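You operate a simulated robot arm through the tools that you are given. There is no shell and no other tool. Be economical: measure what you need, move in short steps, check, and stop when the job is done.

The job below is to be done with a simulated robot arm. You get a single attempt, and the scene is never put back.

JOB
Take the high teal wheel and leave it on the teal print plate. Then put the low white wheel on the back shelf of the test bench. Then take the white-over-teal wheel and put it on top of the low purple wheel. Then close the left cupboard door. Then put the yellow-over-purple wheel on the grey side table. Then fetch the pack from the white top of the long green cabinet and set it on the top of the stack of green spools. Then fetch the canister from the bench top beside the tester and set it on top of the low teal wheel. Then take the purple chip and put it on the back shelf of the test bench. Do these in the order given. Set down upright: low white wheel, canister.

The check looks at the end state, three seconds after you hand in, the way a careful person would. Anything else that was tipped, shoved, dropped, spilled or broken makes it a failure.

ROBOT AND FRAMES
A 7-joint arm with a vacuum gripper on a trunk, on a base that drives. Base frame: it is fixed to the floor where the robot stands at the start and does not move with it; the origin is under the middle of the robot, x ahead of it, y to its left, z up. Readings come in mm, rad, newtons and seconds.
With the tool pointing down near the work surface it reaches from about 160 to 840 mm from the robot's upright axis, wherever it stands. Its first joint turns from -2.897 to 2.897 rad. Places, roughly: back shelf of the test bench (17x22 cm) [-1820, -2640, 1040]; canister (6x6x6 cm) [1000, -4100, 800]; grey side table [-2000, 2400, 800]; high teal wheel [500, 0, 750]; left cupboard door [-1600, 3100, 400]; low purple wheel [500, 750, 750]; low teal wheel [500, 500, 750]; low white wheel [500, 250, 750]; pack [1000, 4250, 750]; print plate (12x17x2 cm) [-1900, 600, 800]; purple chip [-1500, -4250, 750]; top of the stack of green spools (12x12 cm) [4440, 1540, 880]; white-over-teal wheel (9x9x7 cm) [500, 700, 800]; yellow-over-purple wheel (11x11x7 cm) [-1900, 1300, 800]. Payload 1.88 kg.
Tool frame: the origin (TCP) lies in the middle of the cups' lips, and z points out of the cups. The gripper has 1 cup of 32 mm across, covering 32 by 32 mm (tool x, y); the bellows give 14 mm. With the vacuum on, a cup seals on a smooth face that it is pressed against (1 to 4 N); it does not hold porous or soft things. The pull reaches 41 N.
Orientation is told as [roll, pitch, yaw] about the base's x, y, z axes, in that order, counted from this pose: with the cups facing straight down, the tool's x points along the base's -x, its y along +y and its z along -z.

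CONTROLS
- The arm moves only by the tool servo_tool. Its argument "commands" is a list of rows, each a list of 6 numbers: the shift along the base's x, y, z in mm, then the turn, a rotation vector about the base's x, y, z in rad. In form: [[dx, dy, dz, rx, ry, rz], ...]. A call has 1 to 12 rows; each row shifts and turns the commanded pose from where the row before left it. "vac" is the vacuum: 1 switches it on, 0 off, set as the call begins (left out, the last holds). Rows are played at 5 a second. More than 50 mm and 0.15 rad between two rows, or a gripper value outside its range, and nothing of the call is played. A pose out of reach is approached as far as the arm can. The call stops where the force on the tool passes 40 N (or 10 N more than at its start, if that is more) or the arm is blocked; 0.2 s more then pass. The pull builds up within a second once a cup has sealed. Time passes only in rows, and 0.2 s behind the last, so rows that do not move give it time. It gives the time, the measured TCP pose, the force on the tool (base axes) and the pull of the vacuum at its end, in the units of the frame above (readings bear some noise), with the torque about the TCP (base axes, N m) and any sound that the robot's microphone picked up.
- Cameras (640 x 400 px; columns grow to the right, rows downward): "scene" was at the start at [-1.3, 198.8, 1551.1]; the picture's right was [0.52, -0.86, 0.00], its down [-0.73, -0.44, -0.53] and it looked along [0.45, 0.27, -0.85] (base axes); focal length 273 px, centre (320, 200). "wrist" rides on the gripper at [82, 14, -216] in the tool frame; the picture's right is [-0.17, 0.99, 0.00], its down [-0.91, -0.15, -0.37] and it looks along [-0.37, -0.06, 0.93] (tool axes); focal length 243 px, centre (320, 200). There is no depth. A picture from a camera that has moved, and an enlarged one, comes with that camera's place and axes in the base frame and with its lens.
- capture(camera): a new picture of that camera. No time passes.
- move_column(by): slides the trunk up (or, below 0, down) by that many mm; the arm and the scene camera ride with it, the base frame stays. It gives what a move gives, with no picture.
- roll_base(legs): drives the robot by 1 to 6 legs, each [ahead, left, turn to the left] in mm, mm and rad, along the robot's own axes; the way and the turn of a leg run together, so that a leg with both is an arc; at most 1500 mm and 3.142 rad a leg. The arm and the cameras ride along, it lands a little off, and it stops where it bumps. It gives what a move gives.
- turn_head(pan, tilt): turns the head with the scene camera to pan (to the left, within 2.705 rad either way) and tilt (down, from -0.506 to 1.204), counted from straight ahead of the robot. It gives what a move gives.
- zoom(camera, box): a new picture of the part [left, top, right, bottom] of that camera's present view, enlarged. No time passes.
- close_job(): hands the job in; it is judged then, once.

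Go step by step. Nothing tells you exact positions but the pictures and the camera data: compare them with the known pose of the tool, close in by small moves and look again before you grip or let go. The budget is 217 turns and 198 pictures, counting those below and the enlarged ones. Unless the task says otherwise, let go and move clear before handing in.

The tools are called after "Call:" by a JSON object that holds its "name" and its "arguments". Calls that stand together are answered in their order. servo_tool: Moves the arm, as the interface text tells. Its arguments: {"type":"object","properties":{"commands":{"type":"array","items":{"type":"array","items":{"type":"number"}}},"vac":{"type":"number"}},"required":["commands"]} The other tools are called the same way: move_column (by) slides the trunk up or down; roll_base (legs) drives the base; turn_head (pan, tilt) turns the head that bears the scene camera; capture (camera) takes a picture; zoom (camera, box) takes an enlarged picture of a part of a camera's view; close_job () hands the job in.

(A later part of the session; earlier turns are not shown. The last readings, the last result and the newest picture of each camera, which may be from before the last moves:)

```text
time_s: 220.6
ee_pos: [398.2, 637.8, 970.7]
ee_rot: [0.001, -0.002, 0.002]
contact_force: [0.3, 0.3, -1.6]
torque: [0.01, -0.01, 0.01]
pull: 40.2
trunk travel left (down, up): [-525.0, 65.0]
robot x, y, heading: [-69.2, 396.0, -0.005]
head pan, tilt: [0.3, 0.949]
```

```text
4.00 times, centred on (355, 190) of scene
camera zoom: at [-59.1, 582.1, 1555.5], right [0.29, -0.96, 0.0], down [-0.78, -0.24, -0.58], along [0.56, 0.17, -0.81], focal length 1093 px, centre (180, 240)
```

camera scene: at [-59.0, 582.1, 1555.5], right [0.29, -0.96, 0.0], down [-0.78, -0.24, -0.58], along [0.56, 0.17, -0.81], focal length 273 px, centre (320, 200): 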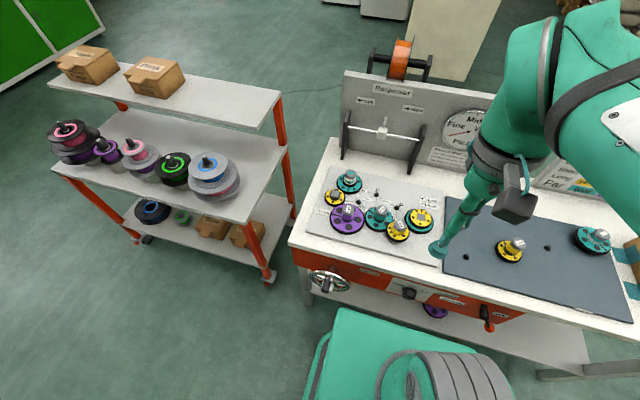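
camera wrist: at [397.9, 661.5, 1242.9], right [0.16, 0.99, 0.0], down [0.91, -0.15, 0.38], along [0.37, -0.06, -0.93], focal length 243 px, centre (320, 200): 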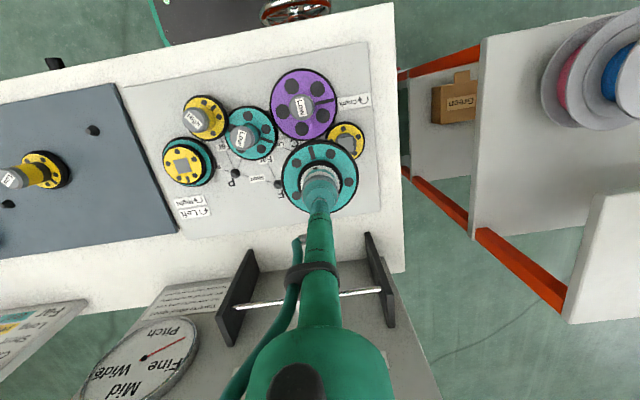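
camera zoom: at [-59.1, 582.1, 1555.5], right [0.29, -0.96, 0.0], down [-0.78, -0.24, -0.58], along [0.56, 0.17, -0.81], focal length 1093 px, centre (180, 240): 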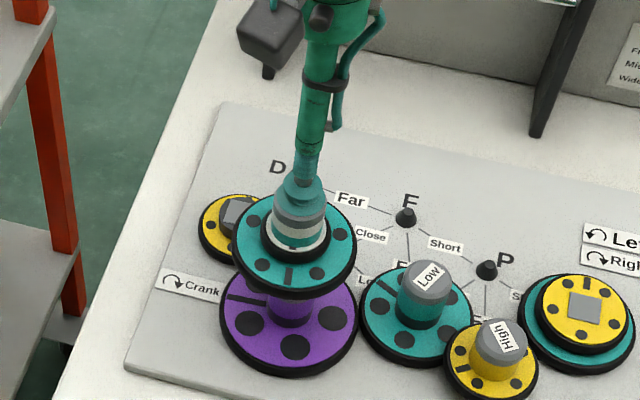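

I shift 2 mm and lower carefully toward the purple knob.

Call:
{"name": "servo_tool", "arguments": {"commands": [[0, -2, -6, 0, 0, 0], [0, 0, -5, 0, 0, 0], [0, 0, -3, 0, 0, 0], [0, 0, 0, 0, 0, 0]]}}

Call:
{"name": "servo_tool", "arguments": {"commands": [[0, 0, -2, 0, 0, 0], [0, 0, -2, 0, 0, 0], [0, 0, 0, 0, 0, 0]]}}

Call:
{"name": "servo_tool", "arguments": {"commands": [[0, 0, -2, 0, 0, 0], [0, 0, -2, 0, 0, 0], [0, 0, 0, 0, 0, 0]]}}

Call:
{"name": "zoom", "arguments": {"camera": "scene", "box": [325, 160, 385, 240]}}

```text
time_s: 221.6
ee_pos: [398.1, 637.1, 958.0]
ee_rot: [-0.001, -0.001, 0.001]
contact_force: [0.2, 0.8, -1.4]
torque: [-0.01, 0.0, 0.0]
pull: 40.9
trunk travel left (down, up): [-525.0, 65.0]
robot x, y, heading: [-68.9, 400.4, -0.004]
head pan, tilt: [0.3, 0.949]
```

```text
time_s: 222.4
ee_pos: [398.3, 635.7, 953.7]
ee_rot: [0.002, -0.001, 0.002]
contact_force: [-0.7, -0.1, -1.2]
torque: [-0.02, 0.01, -0.05]
pull: 41.0
trunk travel left (down, up): [-525.0, 65.0]
robot x, y, heading: [-67.9, 399.2, 0.001]
head pan, tilt: [0.3, 0.949]
```

```text
time_s: 223.2
ee_pos: [397.5, 634.5, 949.6]
ee_rot: [-0.001, -0.002, 0.003]
contact_force: [0.7, -0.7, -1.8]
torque: [-0.01, -0.01, 0.0]
pull: 40.7
trunk travel left (down, up): [-525.0, 65.0]
robot x, y, heading: [-68.4, 398.2, -0.006]
head pan, tilt: [0.3, 0.949]
```

```text
5.00 times, centred on (355, 200) of scene
camera zoom: at [-59.1, 582.1, 1555.5], right [0.29, -0.96, 0.0], down [-0.78, -0.24, -0.58], along [0.56, 0.17, -0.81], focal length 1366 px, centre (145, 200)
```

zoom: 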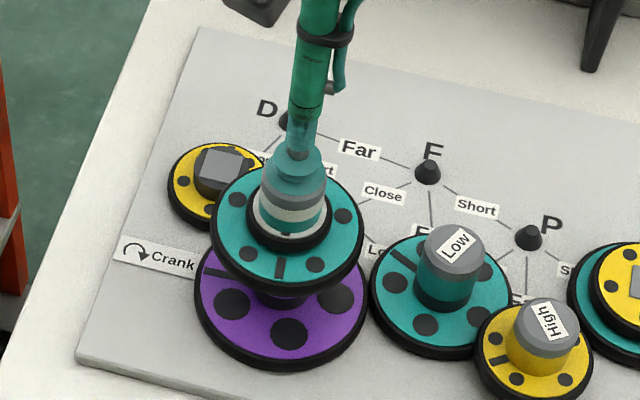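

Alignment looks good. I continue down.

Call:
{"name": "servo_tool", "arguments": {"commands": [[0, -1, -2, 0, 0, 0], [0, 0, -1, 0, 0, 0], [0, 0, 0, 0, 0, 0]]}}

Call:
{"name": "servo_tool", "arguments": {"commands": [[0, 0, -2, 0, 0, 0], [0, 0, -1, 0, 0, 0], [0, 0, 0, 0, 0, 0]]}}

Call:
{"name": "servo_tool", "arguments": {"commands": [[0, 0, -2, 0, 0, 0], [0, 0, -1, 0, 0, 0], [0, 0, 0, 0, 0, 0]]}}

```text
time_s: 224.0
ee_pos: [397.9, 634.9, 946.8]
ee_rot: [0.0, -0.003, 0.002]
contact_force: [1.2, 1.1, -1.3]
torque: [-0.01, 0.03, 0.01]
pull: 40.5
trunk travel left (down, up): [-525.0, 65.0]
robot x, y, heading: [-68.6, 395.7, -0.004]
head pan, tilt: [0.3, 0.949]
```

```text
time_s: 224.8
ee_pos: [397.5, 634.7, 942.5]
ee_rot: [-0.001, -0.001, 0.002]
contact_force: [0.7, 0.0, -1.2]
torque: [-0.01, -0.01, -0.01]
pull: 40.5
trunk travel left (down, up): [-525.0, 65.0]
robot x, y, heading: [-64.2, 398.8, -0.007]
head pan, tilt: [0.3, 0.949]
```

```text
time_s: 225.6
ee_pos: [398.2, 634.8, 940.3]
ee_rot: [0.0, -0.001, 0.003]
contact_force: [-0.6, -0.1, -1.6]
torque: [0.03, -0.03, -0.01]
pull: 41.0
trunk travel left (down, up): [-525.0, 65.0]
robot x, y, heading: [-70.3, 394.7, -0.003]
head pan, tilt: [0.3, 0.949]
```

Call:
{"name": "servo_tool", "arguments": {"commands": [[0, 0, -2, 0, 0, 0], [0, 0, -1, 0, 0, 0], [0, 0, 0, 0, 0, 0]]}}

Call:
{"name": "servo_tool", "arguments": {"commands": [[0, 0, -2, 0, 0, 0], [0, 0, -1, 0, 0, 0], [0, 0, 0, 0, 0, 0]]}}

Call:
{"name": "zoom", "arguments": {"camera": "scene", "box": [325, 160, 385, 240]}}

```text
time_s: 226.4
ee_pos: [399.1, 635.3, 937.7]
ee_rot: [0.0, -0.003, 0.0]
contact_force: [-0.4, 0.2, 3.3]
torque: [0.02, 0.05, 0.0]
pull: 40.3
trunk travel left (down, up): [-525.0, 65.0]
robot x, y, heading: [-68.2, 397.3, -0.005]
head pan, tilt: [0.3, 0.949]
```

```text
time_s: 227.2
ee_pos: [399.1, 635.2, 935.0]
ee_rot: [0.002, -0.006, 0.002]
contact_force: [-0.7, -0.8, 20.2]
torque: [-0.05, 0.11, -0.02]
pull: 40.5
trunk travel left (down, up): [-525.0, 65.0]
robot x, y, heading: [-66.4, 396.9, -0.0]
head pan, tilt: [0.3, 0.949]
```

```text
5.00 times, centred on (355, 200) of scene
camera zoom: at [-60.3, 581.5, 1555.7], right [0.29, -0.96, 0.0], down [-0.78, -0.24, -0.58], along [0.56, 0.17, -0.81], focal length 1366 px, centre (145, 200)
```

zoom: 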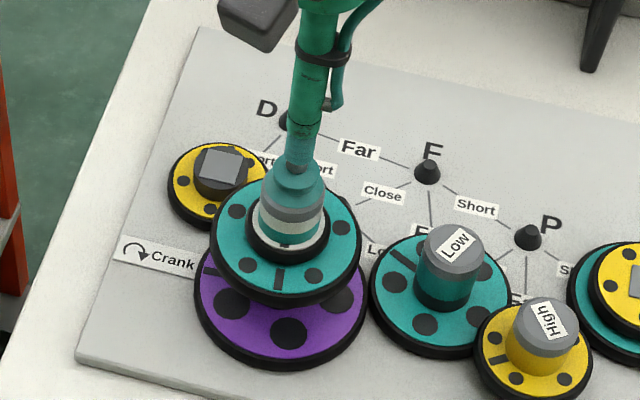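

Contact at about 937 with very little torque, so it is well centred. I relieve the pressure, release and lift off.

Call:
{"name": "servo_tool", "arguments": {"commands": [[0, 0, 3, 0, 0, 0], [0, 0, 0, 0, 0, 0], [0, 0, 0, 0, 0, 0]]}}

Call:
{"name": "servo_tool", "arguments": {"commands": [[0, 0, 0, 0, 0, 0], [0, 0, 0, 0, 0, 0], [0, 0, 0, 0, 0, 0], [0, 0, 2, 0, 0, 0], [0, 0, 4, 0, 0, 0], [0, 0, 10, 0, 0, 0], [0, 0, 30, 0, 0, 0], [0, 0, 40, 0, 0, 0], [0, 0, 40, 0, 0, 0], [-30, -20, 20, 0, 0, 0], [0, 0, 0, 0, 0, 0]], "vac": 0}}

Call:
{"name": "zoom", "arguments": {"camera": "scene", "box": [315, 140, 395, 240]}}

```text
time_s: 228.0
ee_pos: [397.5, 635.2, 935.6]
ee_rot: [-0.003, 0.001, 0.001]
contact_force: [0.0, -0.2, -1.3]
torque: [0.0, 0.05, 0.02]
pull: 40.6
trunk travel left (down, up): [-525.0, 65.0]
robot x, y, heading: [-73.6, 395.4, -0.003]
head pan, tilt: [0.3, 0.949]
```

```text
time_s: 230.4
ee_pos: [367.1, 614.4, 1083.7]
ee_rot: [0.001, -0.001, 0.001]
contact_force: [-0.2, -0.2, 0.4]
torque: [0.01, -0.03, 0.03]
pull: 0.0
trunk travel left (down, up): [-525.0, 65.0]
robot x, y, heading: [-67.8, 397.9, -0.004]
head pan, tilt: [0.3, 0.949]
```

```text
4.00 times, centred on (355, 190) of scene
camera zoom: at [-59.5, 581.8, 1555.5], right [0.29, -0.96, 0.0], down [-0.78, -0.24, -0.58], along [0.56, 0.17, -0.81], focal length 1093 px, centre (180, 240)
```

zoom: 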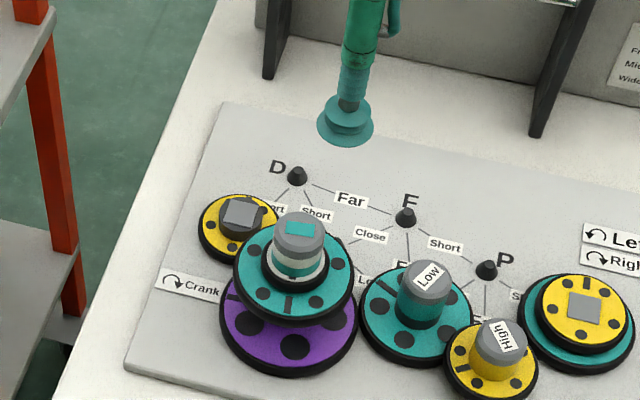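

Job 3 is done: the wheel sits stably on the purple knob. Next I drive to the cupboard with the open door near (-1600, 3100).

Call:
{"name": "servo_tool", "arguments": {"commands": [[-30, -30, 15, 0, 0, 0], [-20, -40, 15, 0, 0, 0], [0, -45, 10, 0, 0, 0], [0, -45, 0, 0, 0, 0], [0, -45, 0, 0, 0, 0]]}}

Call:
{"name": "roll_base", "arguments": {"legs": [[-750, 0, 0], [0, 0, 1.574], [1350, 0, 0], [1350, 0, 0], [0, 0, 1.571]]}}

Call:
{"name": "turn_head", "arguments": {"pan": 0.1, "tilt": 0.6}}

Call:
{"name": "capture", "arguments": {"camera": "scene"}}

```text
time_s: 231.6
ee_pos: [319.9, 411.3, 1125.3]
ee_rot: [0.0, -0.002, 0.001]
contact_force: [-0.6, 0.4, 0.4]
torque: [0.01, -0.01, -0.01]
pull: 0.1
trunk travel left (down, up): [-525.0, 65.0]
robot x, y, heading: [-67.0, 393.5, -0.001]
head pan, tilt: [0.3, 0.949]
```

```text
time_s: 255.8
ee_pos: [-1058.8, 3084.9, 1123.3]
ee_rot: [0.001, -0.001, 3.075]
contact_force: [0.5, 0.1, -1.0]
torque: [-0.01, 0.0, -0.03]
pull: 0.0
trunk travel left (down, up): [-525.0, 65.0]
robot x, y, heading: [-671.0, 3072.2, 3.068]
head pan, tilt: [0.3, 0.949]
```

```text
time_s: 256.6
ee_pos: [-1060.0, 3084.4, 1124.6]
ee_rot: [0.001, -0.003, 3.076]
contact_force: [0.0, 0.5, 0.9]
torque: [0.01, 0.02, 0.01]
pull: 0.0
trunk travel left (down, up): [-525.0, 65.0]
robot x, y, heading: [-673.1, 3071.0, 3.072]
head pan, tilt: [0.099, 0.6]
```

```text
89 pictures are left
camera scene: at [-711.1, 2901.2, 1583.8], right [-0.03, 1.0, 0.0], down [0.57, 0.02, -0.82], along [-0.82, -0.02, -0.57], focal length 273 px, centre (320, 200)
```

scene: 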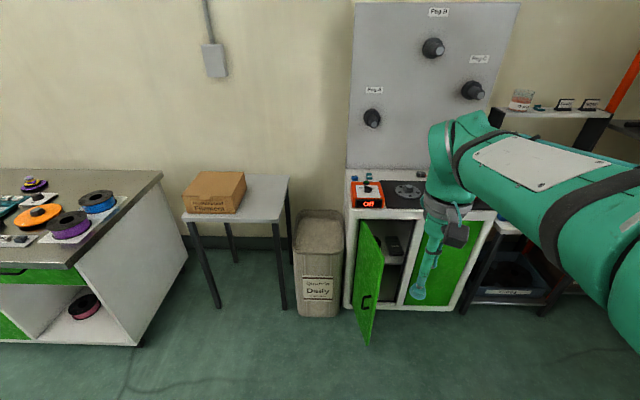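

The door is hinged near (-1725, 3085) with its free edge near (-1535, 3155), about 70° from closed. I drive closer so I can sweep it shut with the tilted tool.

Call:
{"name": "roll_base", "arguments": {"legs": [[0, 0, 0.07], [440, -70, 0]]}}

Call:
{"name": "servo_tool", "arguments": {"commands": [[0, -20, -45, 0, 0.06, 0], [0, -20, -45, 0, 0.06, 0], [0, -20, -45, 0, 0.06, 0], [0, -20, -45, 0, 0.06, 0], [0, -5, -49, 0, 0.06, 0], [0, 0, -49, 0, 0.06, 0], [0, 0, -49, 0, 0.06, 0], [0, 0, 0, 0, 0, 0]]}}

Call:
{"name": "turn_head", "arguments": {"pan": 0.1, "tilt": 0.8}}

Call:
{"name": "capture", "arguments": {"camera": "scene"}}

```text
time_s: 259.8
ee_pos: [-1493.3, 3123.3, 1124.1]
ee_rot: [0.001, -0.001, -3.128]
contact_force: [-0.7, 0.0, 0.4]
torque: [0.01, -0.01, 0.01]
pull: 0.0
trunk travel left (down, up): [-525.0, 65.0]
robot x, y, heading: [-1102.0, 3139.7, -3.138]
head pan, tilt: [0.099, 0.6]
```

```text
time_s: 261.6
ee_pos: [-1457.5, 3057.8, 749.3]
ee_rot: [-0.069, -0.292, -3.113]
contact_force: [-0.1, 0.2, 0.4]
torque: [-0.01, 0.02, 0.02]
pull: 0.1
trunk travel left (down, up): [-525.0, 65.0]
robot x, y, heading: [-1105.4, 3142.0, -3.131]
head pan, tilt: [0.099, 0.6]
stopped in row 8: the arm was blocked; the commanded pose is now the measured one
```

```text
time_s: 262.3
ee_pos: [-1453.7, 3060.3, 749.5]
ee_rot: [-0.073, -0.284, -3.111]
contact_force: [0.8, 0.2, 0.4]
torque: [0.02, 0.03, -0.02]
pull: 0.1
trunk travel left (down, up): [-525.0, 65.0]
robot x, y, heading: [-1100.6, 3139.5, -3.134]
head pan, tilt: [0.099, 0.799]
```

```text
88 pictures are left
camera scene: at [-1123.6, 2968.1, 1565.4], right [-0.11, 0.99, 0.0], down [0.71, 0.08, -0.7], along [-0.69, -0.08, -0.72], focal length 273 px, centre (320, 200)
```

scene: 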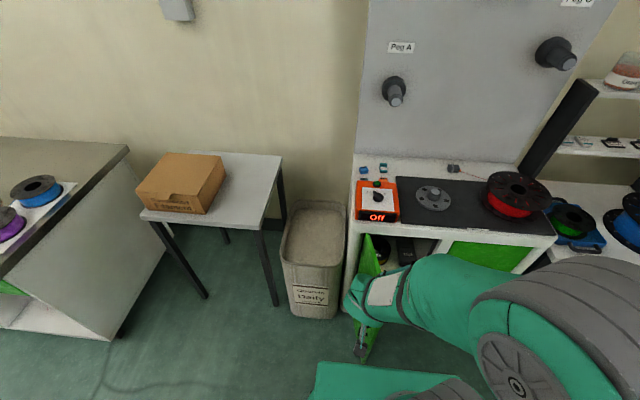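

The arm blocked itself reaching that low, so I'll raise the tool a bit and lower the trunk instead.

Call:
{"name": "servo_tool", "arguments": {"commands": [[0, -10, 30, 0.03, -0.04, 0], [0, -10, 40, 0.03, -0.04, 0], [0, -10, 40, 0, 0, 0], [-10, 0, 40, 0, 0, 0]]}}

Call:
{"name": "move_column", "arguments": {"by": -300}}

Call:
{"name": "capture", "arguments": {"camera": "scene"}}

```text
time_s: 263.3
ee_pos: [-1466.7, 3031.3, 904.0]
ee_rot: [-0.13, -0.213, -3.105]
contact_force: [-0.4, 0.7, 0.5]
torque: [0.02, -0.01, -0.03]
pull: 0.3
trunk travel left (down, up): [-525.0, 65.0]
robot x, y, heading: [-1106.2, 3137.9, -3.132]
head pan, tilt: [0.099, 0.799]
```

```text
time_s: 266.3
ee_pos: [-1468.5, 3030.3, 603.4]
ee_rot: [-0.13, -0.212, -3.106]
contact_force: [-0.2, -1.2, 1.0]
torque: [-0.01, 0.0, 0.03]
pull: 0.0
trunk travel left (down, up): [-225.0, 365.0]
robot x, y, heading: [-1104.9, 3143.0, -3.131]
head pan, tilt: [0.099, 0.799]
```

```text
87 pictures are left
camera scene: at [-1123.5, 2968.1, 1267.1], right [-0.11, 0.99, 0.0], down [0.71, 0.08, -0.7], along [-0.69, -0.08, -0.72], focal length 273 px, centre (320, 200)
```

scene: 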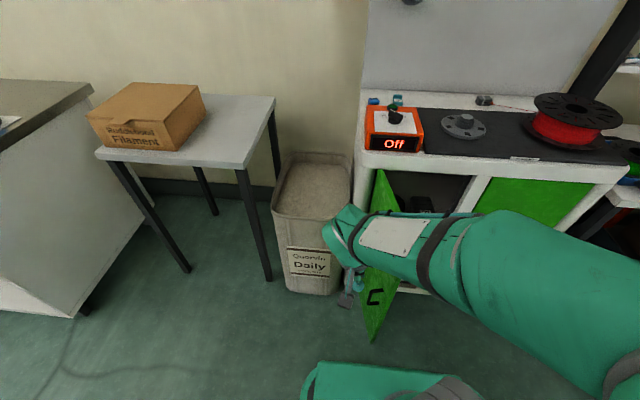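

The tool now hangs beside the door's outer face. I sweep it along an arc around the hinge to push the door shut.

Call:
{"name": "servo_tool", "arguments": {"commands": [[-40, 10, 0, 0.03, 0.03, 0], [-40, 18, 0, 0.03, 0.03, 0], [0, 30, 0, 0.03, 0.03, 0], [0, 32, 0, 0.03, 0.03, 0], [-8, 24, 0, 0, 0.03, 0], [-8, 23, 0, 0, 0.03, 0], [-14, 21, 0, 0, 0.03, 0], [-14, 21, 0, 0, 0.03, 0], [-18, 17, 0, 0, 0.03, 0], [-18, 17, 0, 0, 0.03, 0], [-22, 12, 0, 0, 0.03, 0], [-23, 11, 0, 0, 0.03, 0]]}}

Call:
{"name": "capture", "arguments": {"camera": "scene"}}

```text
time_s: 268.9
ee_pos: [-1673.0, 3267.6, 604.8]
ee_rot: [-0.281, -0.569, -3.062]
contact_force: [0.7, -0.3, 0.4]
torque: [0.02, 0.02, -0.01]
pull: 0.1
trunk travel left (down, up): [-225.0, 365.0]
robot x, y, heading: [-1106.9, 3139.2, -3.136]
head pan, tilt: [0.099, 0.799]
```

```text
86 pictures are left
camera scene: at [-1123.4, 2968.1, 1267.0], right [-0.11, 0.99, 0.0], down [0.71, 0.08, -0.7], along [-0.69, -0.08, -0.72], focal length 273 px, centre (320, 200)
```

scene: 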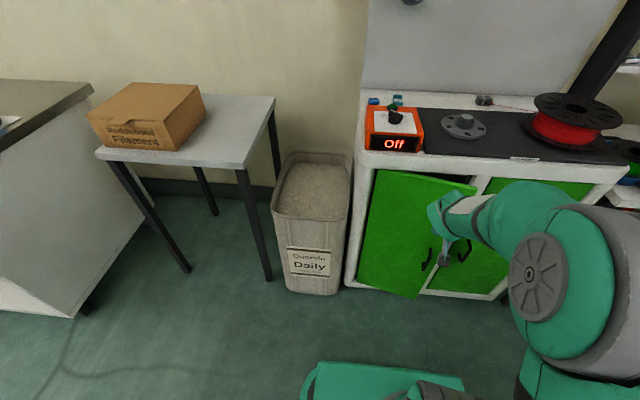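

The door is almost closed. I keep pushing toward the cabinet.

Call:
{"name": "servo_tool", "arguments": {"commands": [[-15, 4, 0, 0, 0, 0], [-15, 2, 0, 0, 0, 0], [-10, 0, 0, 0, 0, 0], [-10, 0, 0, 0, 0, 0], [0, 0, 0, 0, 0, 0]]}}

Call:
{"name": "servo_tool", "arguments": {"commands": [[-6, 0, 0, 0, 0, 0], [-6, 0, 0, 0, 0, 0], [0, 0, 0, 0, 0, 0]]}}

Call:
{"name": "capture", "arguments": {"camera": "scene"}}

```text
time_s: 270.1
ee_pos: [-1722.3, 3273.0, 602.6]
ee_rot: [-0.28, -0.567, -3.061]
contact_force: [-0.2, -0.3, 0.3]
torque: [-0.01, -0.01, -0.02]
pull: 0.0
trunk travel left (down, up): [-225.0, 365.0]
robot x, y, heading: [-1105.1, 3141.1, -3.132]
head pan, tilt: [0.099, 0.799]
```

```text
time_s: 270.9
ee_pos: [-1735.1, 3273.6, 602.3]
ee_rot: [-0.277, -0.566, -3.061]
contact_force: [2.7, -0.3, -0.2]
torque: [-0.03, 0.05, 0.0]
pull: 0.1
trunk travel left (down, up): [-225.0, 365.0]
robot x, y, heading: [-1104.4, 3140.6, -3.132]
head pan, tilt: [0.099, 0.799]
```

```text
85 pictures are left
camera scene: at [-1123.4, 2968.1, 1267.0], right [-0.11, 0.99, 0.0], down [0.71, 0.08, -0.7], along [-0.69, -0.08, -0.72], focal length 273 px, centre (320, 200)
```

scene: 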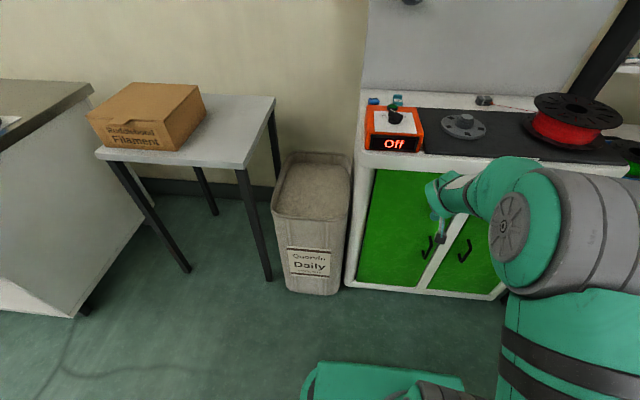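

The door looks almost flush and there is now light contact; I press a little more to be sure.

Call:
{"name": "servo_tool", "arguments": {"commands": [[-5, 0, 0, 0, 0, 0], [-5, 0, 0, 0, 0, 0], [0, 0, 0, 0, 0, 0]]}}

Call:
{"name": "servo_tool", "arguments": {"commands": [[-5, 0, 0, 0, 0, 0], [-5, 0, 0, 0, 0, 0], [0, 0, 0, 0, 0, 0]]}}

Call:
{"name": "zoom", "arguments": {"camera": "scene", "box": [340, 150, 520, 310]}}

```text
time_s: 271.7
ee_pos: [-1740.1, 3274.5, 598.9]
ee_rot: [-0.277, -0.558, -3.067]
contact_force: [26.0, 2.9, -9.8]
torque: [-0.09, 0.32, 0.06]
pull: 0.1
trunk travel left (down, up): [-225.0, 365.0]
robot x, y, heading: [-1104.4, 3140.4, -3.129]
head pan, tilt: [0.099, 0.799]
```

```text
time_s: 272.1
ee_pos: [-1740.3, 3273.1, 597.2]
ee_rot: [-0.276, -0.55, -3.072]
contact_force: [8.1, -0.7, 2.4]
torque: [0.0, 0.18, 0.01]
pull: 0.0
trunk travel left (down, up): [-225.0, 365.0]
robot x, y, heading: [-1106.8, 3142.7, -3.13]
head pan, tilt: [0.099, 0.799]
stopped in row 2: the force on the tool passed its limit at 44 N (the readings are from after the stop); the commanded pose is now the measured one
```

```text
2.50 times, centred on (430, 230) of scene
camera zoom: at [-1122.5, 2968.2, 1267.3], right [-0.11, 0.99, 0.0], down [0.71, 0.08, -0.7], along [-0.69, -0.07, -0.72], focal length 683 px, centre (45, 125)
```

zoom: 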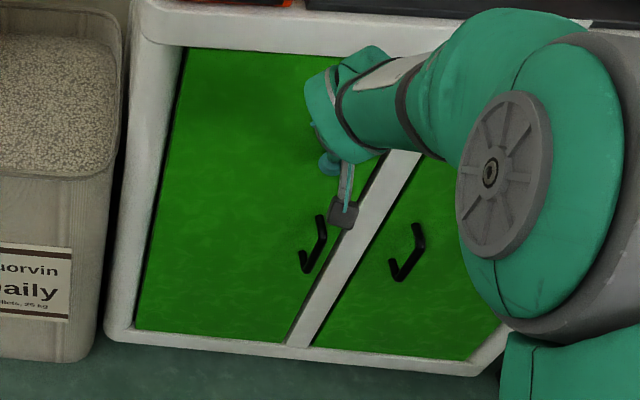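

The door is flush and resisting at 44 N: closed. I retract, level the tool, and raise the trunk again.

Call:
{"name": "servo_tool", "arguments": {"commands": [[30, -5, 0, 0, -0.05, 0], [40, -10, 0, -0.03, -0.06, 0], [40, -20, 0, -0.04, -0.06, 0], [40, -20, 10, -0.05, -0.06, 0], [40, -20, 20, -0.05, -0.06, 0], [30, -20, 20, -0.05, -0.06, 0], [0, -20, 30, -0.05, -0.06, 0], [0, -10, 30, 0, -0.06, 0], [0, 0, 30, 0, -0.06, 0], [0, 0, 0, 0, 0, 0]]}}

Call:
{"name": "move_column", "arguments": {"by": 300}}

```text
time_s: 274.3
ee_pos: [-1523.4, 3148.8, 738.8]
ee_rot: [0.017, -0.028, 3.12]
contact_force: [-0.2, -0.9, -0.2]
torque: [0.01, 0.0, 0.0]
pull: 0.1
trunk travel left (down, up): [-225.0, 365.0]
robot x, y, heading: [-1107.3, 3140.3, -3.128]
head pan, tilt: [0.099, 0.799]
```

```text
time_s: 277.3
ee_pos: [-1522.8, 3149.1, 1038.2]
ee_rot: [0.017, -0.026, 3.121]
contact_force: [-0.1, 0.1, 0.4]
torque: [0.0, -0.03, 0.03]
pull: 0.0
trunk travel left (down, up): [-525.0, 65.0]
robot x, y, heading: [-1105.3, 3144.6, -3.132]
head pan, tilt: [0.099, 0.799]
```

Job 4 done. The yellow-over-purple wheel is near (-1925, 1300); the free part of the grey table is its right side near (-1850, 2610). I drive to the wheel.

Call:
{"name": "roll_base", "arguments": {"legs": [[-300, 0, 0], [0, 1000, 0], [0, 855, 0], [320, 0, 0]]}}

Call:
{"name": "turn_head", "arguments": {"pan": -0.1, "tilt": 0.75}}

Call:
{"name": "capture", "arguments": {"camera": "scene"}}

```text
time_s: 290.2
ee_pos: [-1535.5, 1261.6, 1037.3]
ee_rot: [0.02, -0.027, 3.104]
contact_force: [-0.4, 0.2, 0.4]
torque: [0.0, 0.03, 0.0]
pull: 0.1
trunk travel left (down, up): [-525.0, 65.0]
robot x, y, heading: [-1118.6, 1247.9, 3.131]
head pan, tilt: [0.099, 0.799]
```

```text
time_s: 290.9
ee_pos: [-1536.4, 1262.3, 1037.5]
ee_rot: [0.017, -0.024, 3.103]
contact_force: [-0.3, -0.1, 0.1]
torque: [0.02, 0.0, 0.02]
pull: 0.1
trunk travel left (down, up): [-525.0, 65.0]
robot x, y, heading: [-1112.0, 1247.8, 3.13]
head pan, tilt: [-0.099, 0.75]
```

```text
83 pictures are left
camera scene: at [-1141.3, 1091.4, 1571.0], right [0.11, 0.99, 0.0], down [0.68, -0.07, -0.73], along [-0.73, 0.08, -0.68], focal length 273 px, centre (320, 200)
```

scene: 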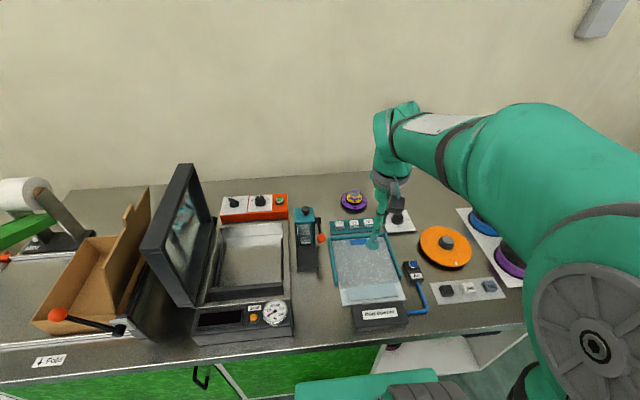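

The wheel's knob is near (-1908, 1308). I extend over it and look closely.

Call:
{"name": "servo_tool", "arguments": {"commands": [[-45, 5, -8, 0.008, -0.012, 0], [-45, 5, -8, 0.008, -0.012, 0], [-45, 5, -8, 0, 0, 0.01], [-45, 5, -8, 0, 0, 0.01], [-45, 6, -15, 0, 0, 0.01], [-45, 6, -15, 0, 0, 0], [-45, 6, -15, 0, 0, 0], [-48, 6, -15, 0, 0, 0], [0, 0, 0, 0, 0, 0]]}}

Call:
{"name": "zoom", "arguments": {"camera": "wrist", "box": [250, 110, 390, 230]}}

Call:
{"name": "zoom", "arguments": {"camera": "scene", "box": [325, 160, 385, 220]}}

```text
refused: row 8 steps farther than a row can; nothing moved
```

```text
3.33 times, centred on (320, 170) of wrist
camera zoom: at [-1448.4, 1248.9, 1252.3], right [-0.2, -0.98, 0.02], down [-0.9, 0.19, 0.4], along [-0.39, 0.06, -0.92], focal length 809 px, centre (320, 300)
```

zoom: 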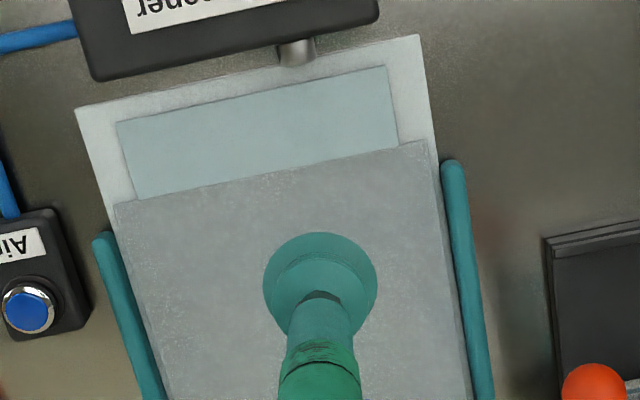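

```text
6.67 times, centred on (355, 190) of scene
camera zoom: at [-1141.3, 1091.4, 1571.0], right [0.11, 0.99, 0.0], down [0.68, -0.07, -0.73], along [-0.73, 0.08, -0.68], focal length 1821 px, centre (87, 267)
```

zoom: 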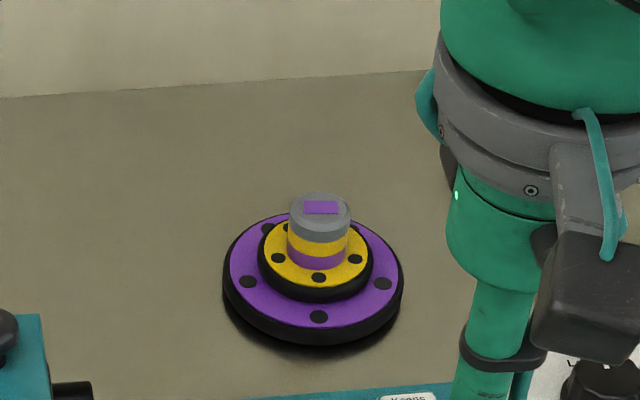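

Call:
{"name": "servo_tool", "arguments": {"commands": [[-45, 5, -8, 0.008, -0.012, 0], [-45, 5, -8, 0.008, -0.012, 0], [-45, 5, -8, 0, 0, 0.01], [-45, 5, -8, 0, 0, 0.01], [-45, 6, -12, 0, 0, 0.01], [-45, 6, -12, 0, 0, 0], [-45, 6, -12, 0, 0, 0], [-40, 6, -12, 0, 0, 0], [0, 0, 0, 0, 0, 0]]}}

Call:
{"name": "zoom", "arguments": {"camera": "wrist", "box": [250, 110, 390, 230]}}

Call:
{"name": "zoom", "arguments": {"camera": "scene", "box": [325, 150, 385, 220]}}

```text
time_s: 292.9
ee_pos: [-1893.0, 1305.3, 955.6]
ee_rot: [-0.001, -0.003, 3.136]
contact_force: [-0.8, 0.7, -0.1]
torque: [0.0, -0.06, -0.04]
pull: 0.2
trunk travel left (down, up): [-525.0, 65.0]
robot x, y, heading: [-1118.5, 1249.2, 3.134]
head pan, tilt: [-0.099, 0.75]
```

```text
3.33 times, centred on (320, 170) of wrist
camera zoom: at [-1810.1, 1291.5, 1171.9], right [-0.17, -0.98, 0.0], down [-0.91, 0.16, 0.38], along [-0.37, 0.06, -0.93], focal length 809 px, centre (320, 300)
```

zoom: 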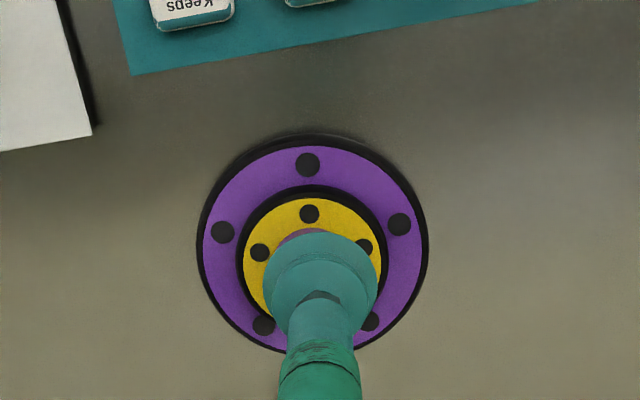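

```text
5.71 times, centred on (355, 185) of scene
camera zoom: at [-1141.7, 1091.5, 1571.0], right [0.11, 0.99, 0.0], down [0.68, -0.07, -0.73], along [-0.73, 0.08, -0.68], focal length 1561 px, centre (120, 286)
```

zoom: 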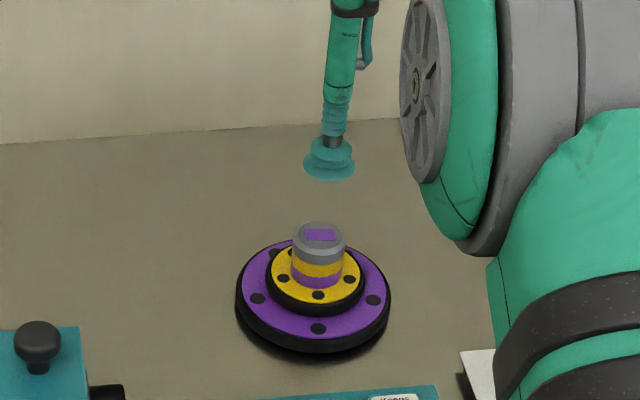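

The knob is at about (-1925, 1314, 867). I roll the base 28 mm ahead, which also carries the tool over it, then recheck.

Call:
{"name": "roll_base", "arguments": {"legs": [[28, 0, 0]]}}

Call:
{"name": "servo_tool", "arguments": {"commands": [[-3, 9, -15, 0, 0, 0], [0, 0, -25, 0, 0, 0], [0, 0, -15, 0, 0, 0], [0, 0, 0, 0, 0, 0]]}}

Call:
{"name": "zoom", "arguments": {"camera": "wrist", "box": [270, 140, 370, 230]}}

Call:
{"name": "zoom", "arguments": {"camera": "scene", "box": [335, 165, 385, 215]}}

```text
time_s: 293.8
ee_pos: [-1920.1, 1306.1, 955.7]
ee_rot: [0.001, -0.002, 3.135]
contact_force: [-0.5, -0.2, 0.5]
torque: [-0.02, 0.0, 0.03]
pull: 0.2
trunk travel left (down, up): [-525.0, 65.0]
robot x, y, heading: [-1145.4, 1244.6, 3.134]
head pan, tilt: [-0.099, 0.75]
```

```text
time_s: 294.8
ee_pos: [-1922.8, 1315.3, 900.0]
ee_rot: [0.0, -0.004, 3.133]
contact_force: [-0.2, -0.1, -0.6]
torque: [0.01, 0.01, 0.0]
pull: 0.0
trunk travel left (down, up): [-525.0, 65.0]
robot x, y, heading: [-1143.5, 1250.7, 3.135]
head pan, tilt: [-0.099, 0.75]
```

```text
4.44 times, centred on (320, 185) of wrist
camera zoom: at [-1840.6, 1301.1, 1116.7], right [-0.17, -0.98, 0.0], down [-0.91, 0.16, 0.38], along [-0.37, 0.06, -0.93], focal length 1078 px, centre (320, 267)
```

zoom: 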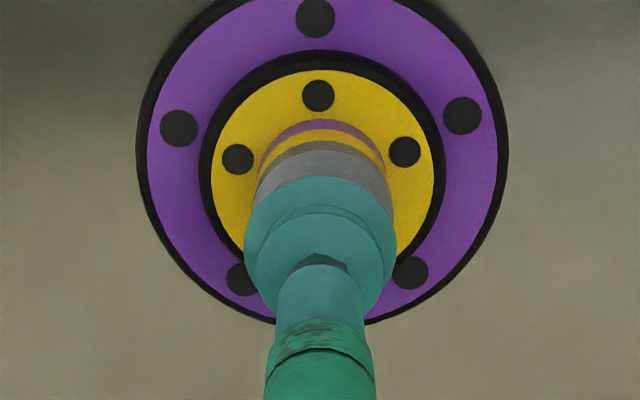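

```text
8.00 times, centred on (360, 190) of scene
camera zoom: at [-1169.4, 1091.7, 1571.0], right [0.11, 0.99, 0.0], down [0.68, -0.07, -0.73], along [-0.73, 0.08, -0.68], focal length 2186 px, centre (0, 280)
```

zoom: 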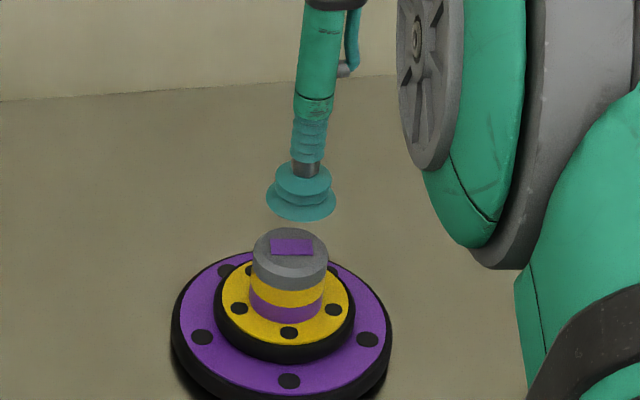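

I correct by (-4, -1.5) mm and lower with the vacuum on.

Call:
{"name": "servo_tool", "arguments": {"commands": [[-4, -1.5, -12, 0, 0, 0], [0, 0, -12, 0, 0, 0], [0, 0, -5, 0, 0, 0], [0, 0, -3, 0, 0, 0], [0, 0, -2, 0, 0, 0], [0, 0, -2, 0, 0, 0], [0, 0, 0, 0, 0, 0]], "vac": 1}}

```text
time_s: 296.4
ee_pos: [-1927.4, 1313.3, 865.0]
ee_rot: [0.001, 0.0, 3.136]
contact_force: [0.2, -0.6, -0.1]
torque: [0.05, 0.03, 0.0]
pull: 41.3
trunk travel left (down, up): [-525.0, 65.0]
robot x, y, heading: [-1144.0, 1249.3, 3.132]
head pan, tilt: [-0.099, 0.75]
```

Sealed. I lift it and bring it in, then drive to the grey side table.

Call:
{"name": "servo_tool", "arguments": {"commands": [[0, 0, 5, 0, 0, 0], [0, 0, 15, 0, 0, 0], [0, 0, 30, 0, 0, 0], [0, 0, 35, 0, 0, 0], [10, 0, 35, 0, 0, 0], [35, -3, 15, 0, 0, 0], [45, -5, 10, 0, 0, 0], [45, -5, 10, 0, 0, 0], [45, -5, 0, 0, 0, 0], [45, -5, 0, 0, 0, 0], [45, -5, 0, 0, 0, 0], [45, -5, 0, 0, 0, 0]]}}

Call:
{"name": "roll_base", "arguments": {"legs": [[-330, 0, 0], [0, -1320, 0], [0, 0, 0.02], [200, 0, 0]]}}

Call:
{"name": "turn_head", "arguments": {"pan": 0.0, "tilt": 0.75}}

Call:
{"name": "capture", "arguments": {"camera": "scene"}}

```text
time_s: 299.0
ee_pos: [-1615.0, 1282.9, 1020.6]
ee_rot: [0.002, -0.004, 3.136]
contact_force: [-0.3, 0.8, -1.5]
torque: [0.0, -0.03, 0.0]
pull: 40.6
trunk travel left (down, up): [-525.0, 65.0]
robot x, y, heading: [-1142.5, 1250.3, 3.133]
head pan, tilt: [-0.099, 0.75]
```

```text
time_s: 308.7
ee_pos: [-1480.8, 2547.8, 1021.5]
ee_rot: [-0.001, -0.002, -3.125]
contact_force: [0.2, 0.0, -1.2]
torque: [0.05, 0.07, -0.01]
pull: 40.8
trunk travel left (down, up): [-525.0, 65.0]
robot x, y, heading: [-1013.2, 2525.3, -3.126]
head pan, tilt: [-0.099, 0.75]
```

```text
time_s: 309.4
ee_pos: [-1481.6, 2546.7, 1022.3]
ee_rot: [0.001, -0.001, -3.125]
contact_force: [0.5, -0.6, -1.8]
torque: [0.0, 0.05, -0.02]
pull: 40.7
trunk travel left (down, up): [-525.0, 65.0]
robot x, y, heading: [-1008.4, 2523.0, -3.129]
head pan, tilt: [0.0, 0.75]
```

```text
76 pictures are left
camera scene: at [-1031.5, 2358.6, 1571.0], right [-0.01, 1.0, 0.0], down [0.68, 0.01, -0.73], along [-0.73, -0.01, -0.68], focal length 273 px, centre (320, 200)
```

scene: 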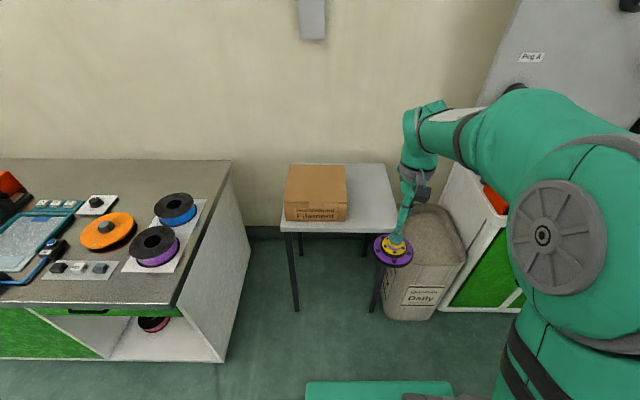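

The table top is at z ≈ 750 with a free strip y ≈ 2480–2645. I roll ahead and move the wheel over (-1860, 2566).

Call:
{"name": "roll_base", "arguments": {"legs": [[190, 0, -0.013]]}}

Call:
{"name": "servo_tool", "arguments": {"commands": [[-40, 4, 0, 0, 0, 0], [-40, 4, 0, 0, 0, 0], [-40, 4, 0, 0, 0, 0], [-40, 4, -20, 0, 0, 0], [-30, 3, -30, 0, 0, 0], [0, 0, -40, 0, 0, 0], [0, 0, -35, 0, 0, 0], [0, 0, 0, 0, 0, 0]]}}

Call:
{"name": "capture", "arguments": {"camera": "wrist"}}

Call:
{"name": "zoom", "arguments": {"camera": "scene", "box": [260, 120, 460, 260]}}

```text
time_s: 310.9
ee_pos: [-1670.9, 2550.4, 1021.4]
ee_rot: [0.0, -0.002, -3.137]
contact_force: [-0.6, 0.1, -1.7]
torque: [0.01, 0.02, -0.02]
pull: 41.0
trunk travel left (down, up): [-525.0, 65.0]
robot x, y, heading: [-1198.3, 2525.2, -3.137]
head pan, tilt: [0.0, 0.75]
```

```text
time_s: 312.7
ee_pos: [-1859.7, 2568.6, 897.8]
ee_rot: [0.001, -0.001, -3.135]
contact_force: [-0.4, 0.3, -1.3]
torque: [0.01, 0.01, 0.0]
pull: 40.3
trunk travel left (down, up): [-525.0, 65.0]
robot x, y, heading: [-1204.6, 2521.3, -3.142]
head pan, tilt: [0.0, 0.75]
```

```text
75 pictures are left
camera wrist: at [-1776.7, 2555.4, 1114.4], right [-0.16, -0.99, 0.0], down [-0.91, 0.15, 0.38], along [-0.37, 0.06, -0.93], focal length 243 px, centre (320, 200)
```

wrist: 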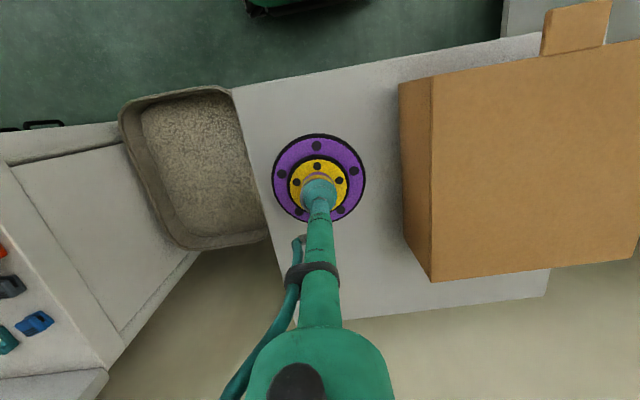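

```text
2.86 times, centred on (360, 190) of scene
camera zoom: at [-1223.5, 2356.9, 1571.0], right [0.0, 1.0, 0.0], down [0.68, 0.0, -0.73], along [-0.73, 0.0, -0.68], focal length 781 px, centre (206, 229)
```

zoom: 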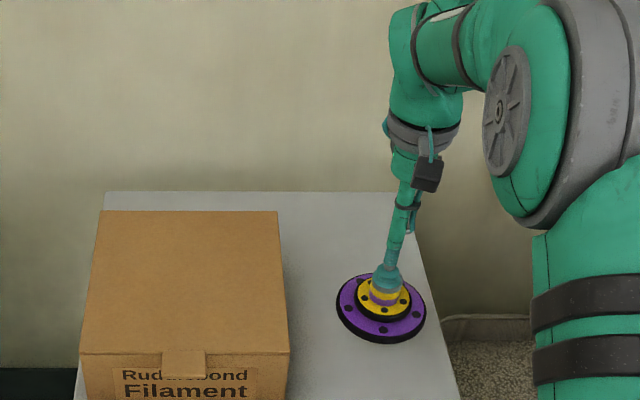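

Well inside the free strip. I lower toward the table.

Call:
{"name": "servo_tool", "arguments": {"commands": [[0, -4, -30, 0, 0, 0], [0, 0, -25, 0, 0, 0], [0, 0, -12, 0, 0, 0], [0, 0, -6, 0, 0, 0], [0, 0, -4, 0, 0, 0], [0, 0, 0, 0, 0, 0]]}}

Call:
{"name": "servo_tool", "arguments": {"commands": [[0, 0, -3, 0, 0, 0], [0, 0, -2, 0, 0, 0], [0, 0, 0, 0, 0, 0]]}}

Call:
{"name": "servo_tool", "arguments": {"commands": [[0, 0, -3, 0, 0, 0], [0, 0, -2, 0, 0, 0], [0, 0, 0, 0, 0, 0]]}}

```text
time_s: 314.1
ee_pos: [-1860.0, 2565.0, 823.5]
ee_rot: [0.0, -0.006, -3.138]
contact_force: [2.7, -0.9, 16.6]
torque: [0.15, 0.01, -0.09]
pull: 40.9
trunk travel left (down, up): [-525.0, 65.0]
robot x, y, heading: [-1198.2, 2517.9, -3.135]
head pan, tilt: [0.0, 0.75]
```

```text
time_s: 314.9
ee_pos: [-1860.2, 2563.9, 815.2]
ee_rot: [-0.001, -0.006, -3.137]
contact_force: [-2.5, -4.0, 28.2]
torque: [0.22, 0.08, -0.16]
pull: 40.5
trunk travel left (down, up): [-525.0, 65.0]
robot x, y, heading: [-1199.2, 2521.7, -3.134]
head pan, tilt: [0.0, 0.75]
```

```text
time_s: 315.7
ee_pos: [-1860.9, 2564.7, 810.4]
ee_rot: [0.001, -0.006, -3.137]
contact_force: [-5.7, -2.9, 26.7]
torque: [0.2, 0.09, -0.06]
pull: 40.7
trunk travel left (down, up): [-525.0, 65.0]
robot x, y, heading: [-1199.3, 2519.1, -3.139]
head pan, tilt: [0.0, 0.75]
```

Contact came earlier than expected and I pressed too far. I ease back up and look.

Call:
{"name": "servo_tool", "arguments": {"commands": [[0, 0, 4, 0, 0, 0], [0, 0, 4, 0, 0, 0], [0, 0, 0, 0, 0, 0]]}}

Call:
{"name": "zoom", "arguments": {"camera": "scene", "box": [260, 120, 460, 260]}}

```text
time_s: 316.5
ee_pos: [-1859.5, 2564.2, 815.2]
ee_rot: [0.001, 0.003, -3.136]
contact_force: [-0.2, 0.2, -1.7]
torque: [0.02, 0.1, -0.01]
pull: 40.2
trunk travel left (down, up): [-525.0, 65.0]
robot x, y, heading: [-1200.9, 2522.6, -3.138]
head pan, tilt: [0.0, 0.75]
```

```text
2.86 times, centred on (360, 190) of scene
camera zoom: at [-1223.2, 2357.0, 1570.9], right [0.0, 1.0, 0.0], down [0.68, 0.0, -0.73], along [-0.73, 0.0, -0.68], focal length 781 px, centre (206, 229)
```

zoom: 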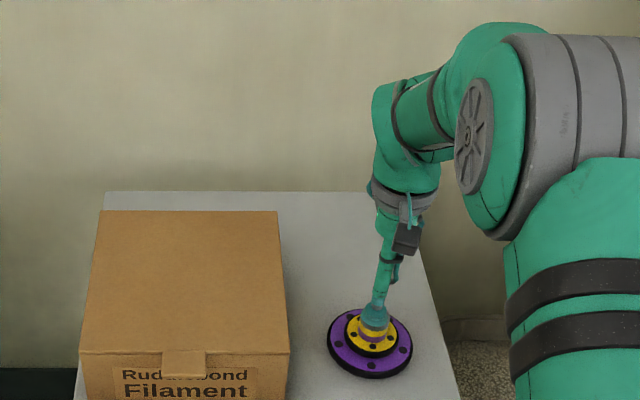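

Call:
{"name": "servo_tool", "arguments": {"commands": [[0, 0, -1.5, 0, 0, 0], [0, 0, -1.5, 0, 0, 0], [0, 0, 0, 0, 0, 0]]}}

```text
time_s: 317.3
ee_pos: [-1860.3, 2564.5, 815.0]
ee_rot: [0.0, -0.001, -3.137]
contact_force: [-0.5, 0.1, -2.1]
torque: [0.04, 0.05, 0.01]
pull: 40.5
trunk travel left (down, up): [-525.0, 65.0]
robot x, y, heading: [-1197.1, 2523.6, -3.139]
head pan, tilt: [0.0, 0.75]
```

Call:
{"name": "servo_tool", "arguments": {"commands": [[0, 0, -1.5, 0, 0, 0], [0, 0, 0, 0, 0, 0]]}}

Call:
{"name": "servo_tool", "arguments": {"commands": [[0, 0, -1.5, 0, 0, 0], [0, 0, 0, 0, 0, 0]]}}

Call:
{"name": "zoom", "arguments": {"camera": "scene", "box": [340, 180, 420, 260]}}

```text
time_s: 317.9
ee_pos: [-1860.7, 2564.3, 812.4]
ee_rot: [-0.002, -0.001, -3.136]
contact_force: [0.3, -0.2, -2.5]
torque: [0.07, 0.07, -0.02]
pull: 40.3
trunk travel left (down, up): [-525.0, 65.0]
robot x, y, heading: [-1197.4, 2522.2, -3.136]
head pan, tilt: [0.0, 0.75]
```

```text
time_s: 318.5
ee_pos: [-1861.1, 2564.8, 812.5]
ee_rot: [-0.002, -0.002, -3.137]
contact_force: [1.5, -1.4, 5.8]
torque: [0.16, 0.03, -0.08]
pull: 40.9
trunk travel left (down, up): [-525.0, 65.0]
robot x, y, heading: [-1196.9, 2521.6, -3.137]
head pan, tilt: [0.0, 0.75]
```

```text
5.00 times, centred on (380, 220) of scene
camera zoom: at [-1222.5, 2356.7, 1571.1], right [-0.01, 1.0, 0.0], down [0.68, 0.0, -0.73], along [-0.73, 0.0, -0.68], focal length 1366 px, centre (20, 100)
```

zoom: 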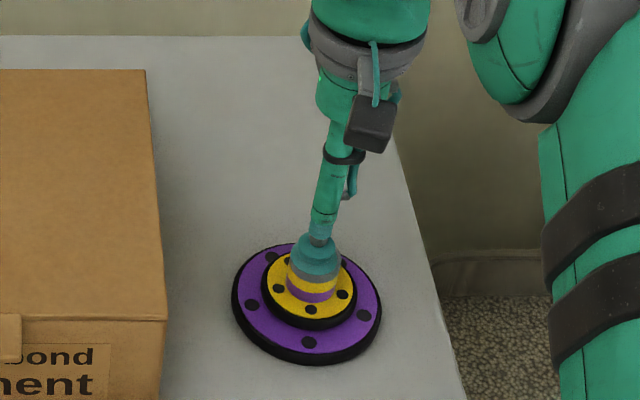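

It is in contact at ≈ 812. I relieve, release and lift away.

Call:
{"name": "servo_tool", "arguments": {"commands": [[0, 0, 1, 0, 0, 0], [0, 0, 0, 0, 0, 0], [0, 0, 0, 0, 0, 0], [0, 0, 0, 0, 0, 0], [0, 0, 2, 0, 0, 0], [0, 0, 6, 0, 0, 0], [0, 0, 20, 0, 0, 0], [0, 0, 40, 0, 0, 0], [0, 0, 45, 0, 0, 0], [20, 0, 40, 0, 0, 0], [40, 0, 25, 0, 0, 0], [45, 0, 10, 0, 0, 0]], "vac": 0}}

Call:
{"name": "zoom", "arguments": {"camera": "scene", "box": [260, 140, 460, 280]}}

```text
time_s: 321.1
ee_pos: [-1755.7, 2567.0, 1001.5]
ee_rot: [0.002, -0.003, -3.137]
contact_force: [-0.8, -0.1, 0.2]
torque: [0.0, -0.06, 0.01]
pull: 0.0
trunk travel left (down, up): [-525.0, 65.0]
robot x, y, heading: [-1203.5, 2519.3, -3.14]
head pan, tilt: [0.0, 0.75]
```

```text
2.86 times, centred on (360, 210) of scene
camera zoom: at [-1223.0, 2356.9, 1571.0], right [0.0, 1.0, 0.0], down [0.68, 0.0, -0.73], along [-0.73, 0.0, -0.68], focal length 781 px, centre (206, 171)
```

zoom: 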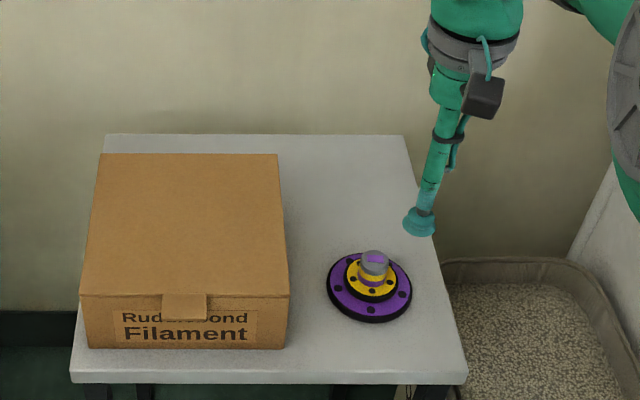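

Job 5 done. Next I drive toward the long green cabinet around (1000, 4250) to find the pack.

Call:
{"name": "servo_tool", "arguments": {"commands": [[45, -8, 10, 0, 0, 0], [45, -8, 20, 0, 0, 0], [45, -8, 20, 0, 0, 0], [30, -8, 20, 0, 0, 0]]}}

Call:
{"name": "roll_base", "arguments": {"legs": [[-550, 0, 0], [0, 0, -1.573], [300, 0, 0], [0, -1450, 0], [0, -200, 0], [350, 0, 0]]}}

Call:
{"name": "turn_head", "arguments": {"pan": 0.0, "tilt": 0.55}}

Call:
{"name": "capture", "arguments": {"camera": "scene"}}

```text
time_s: 322.1
ee_pos: [-1592.1, 2536.4, 1067.7]
ee_rot: [0.003, -0.001, -3.137]
contact_force: [0.6, -1.0, -0.7]
torque: [-0.02, -0.04, 0.03]
pull: 0.0
trunk travel left (down, up): [-525.0, 65.0]
robot x, y, heading: [-1199.4, 2517.9, -3.136]
head pan, tilt: [0.0, 0.75]
```

```text
time_s: 340.6
ee_pos: [987.7, 3596.1, 1067.2]
ee_rot: [-0.001, -0.002, 1.6]
contact_force: [0.3, -1.1, -0.2]
torque: [0.04, 0.02, 0.01]
pull: 0.0
trunk travel left (down, up): [-525.0, 65.0]
robot x, y, heading: [980.3, 3201.6, 1.598]
head pan, tilt: [0.0, 0.75]
```

```text
time_s: 341.3
ee_pos: [986.9, 3595.0, 1067.5]
ee_rot: [0.001, -0.002, 1.599]
contact_force: [0.0, -0.5, 0.3]
torque: [0.0, -0.01, 0.0]
pull: 0.2
trunk travel left (down, up): [-525.0, 65.0]
robot x, y, heading: [982.7, 3204.7, 1.606]
head pan, tilt: [0.0, 0.55]
```

```text
70 pictures are left
camera scene: at [817.3, 3228.1, 1588.4], right [1.0, 0.03, 0.0], down [0.02, -0.52, -0.85], along [-0.02, 0.85, -0.52], focal length 273 px, centre (320, 200)
```

scene: 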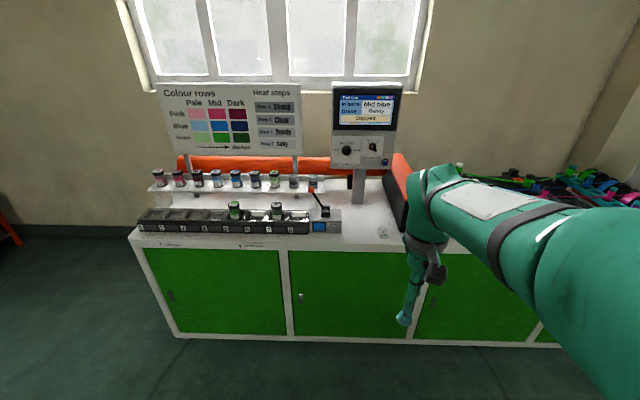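

Call:
{"name": "zoom", "arguments": {"camera": "scene", "box": [290, 170, 450, 270]}}

```text
4.00 times, centred on (370, 220) of scene
camera zoom: at [817.3, 3228.1, 1588.4], right [1.0, 0.03, 0.0], down [0.02, -0.52, -0.85], along [-0.02, 0.85, -0.52], focal length 1093 px, centre (120, 120)
```

zoom: 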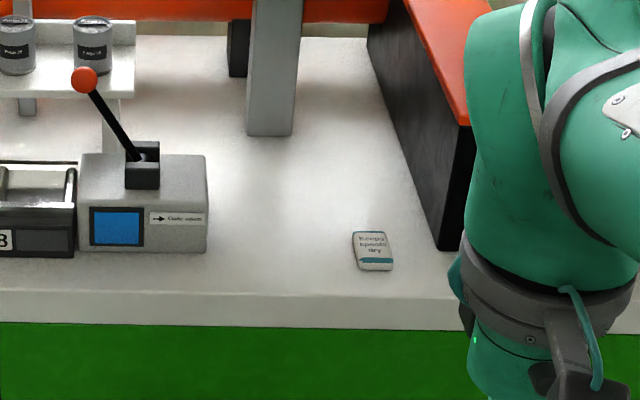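

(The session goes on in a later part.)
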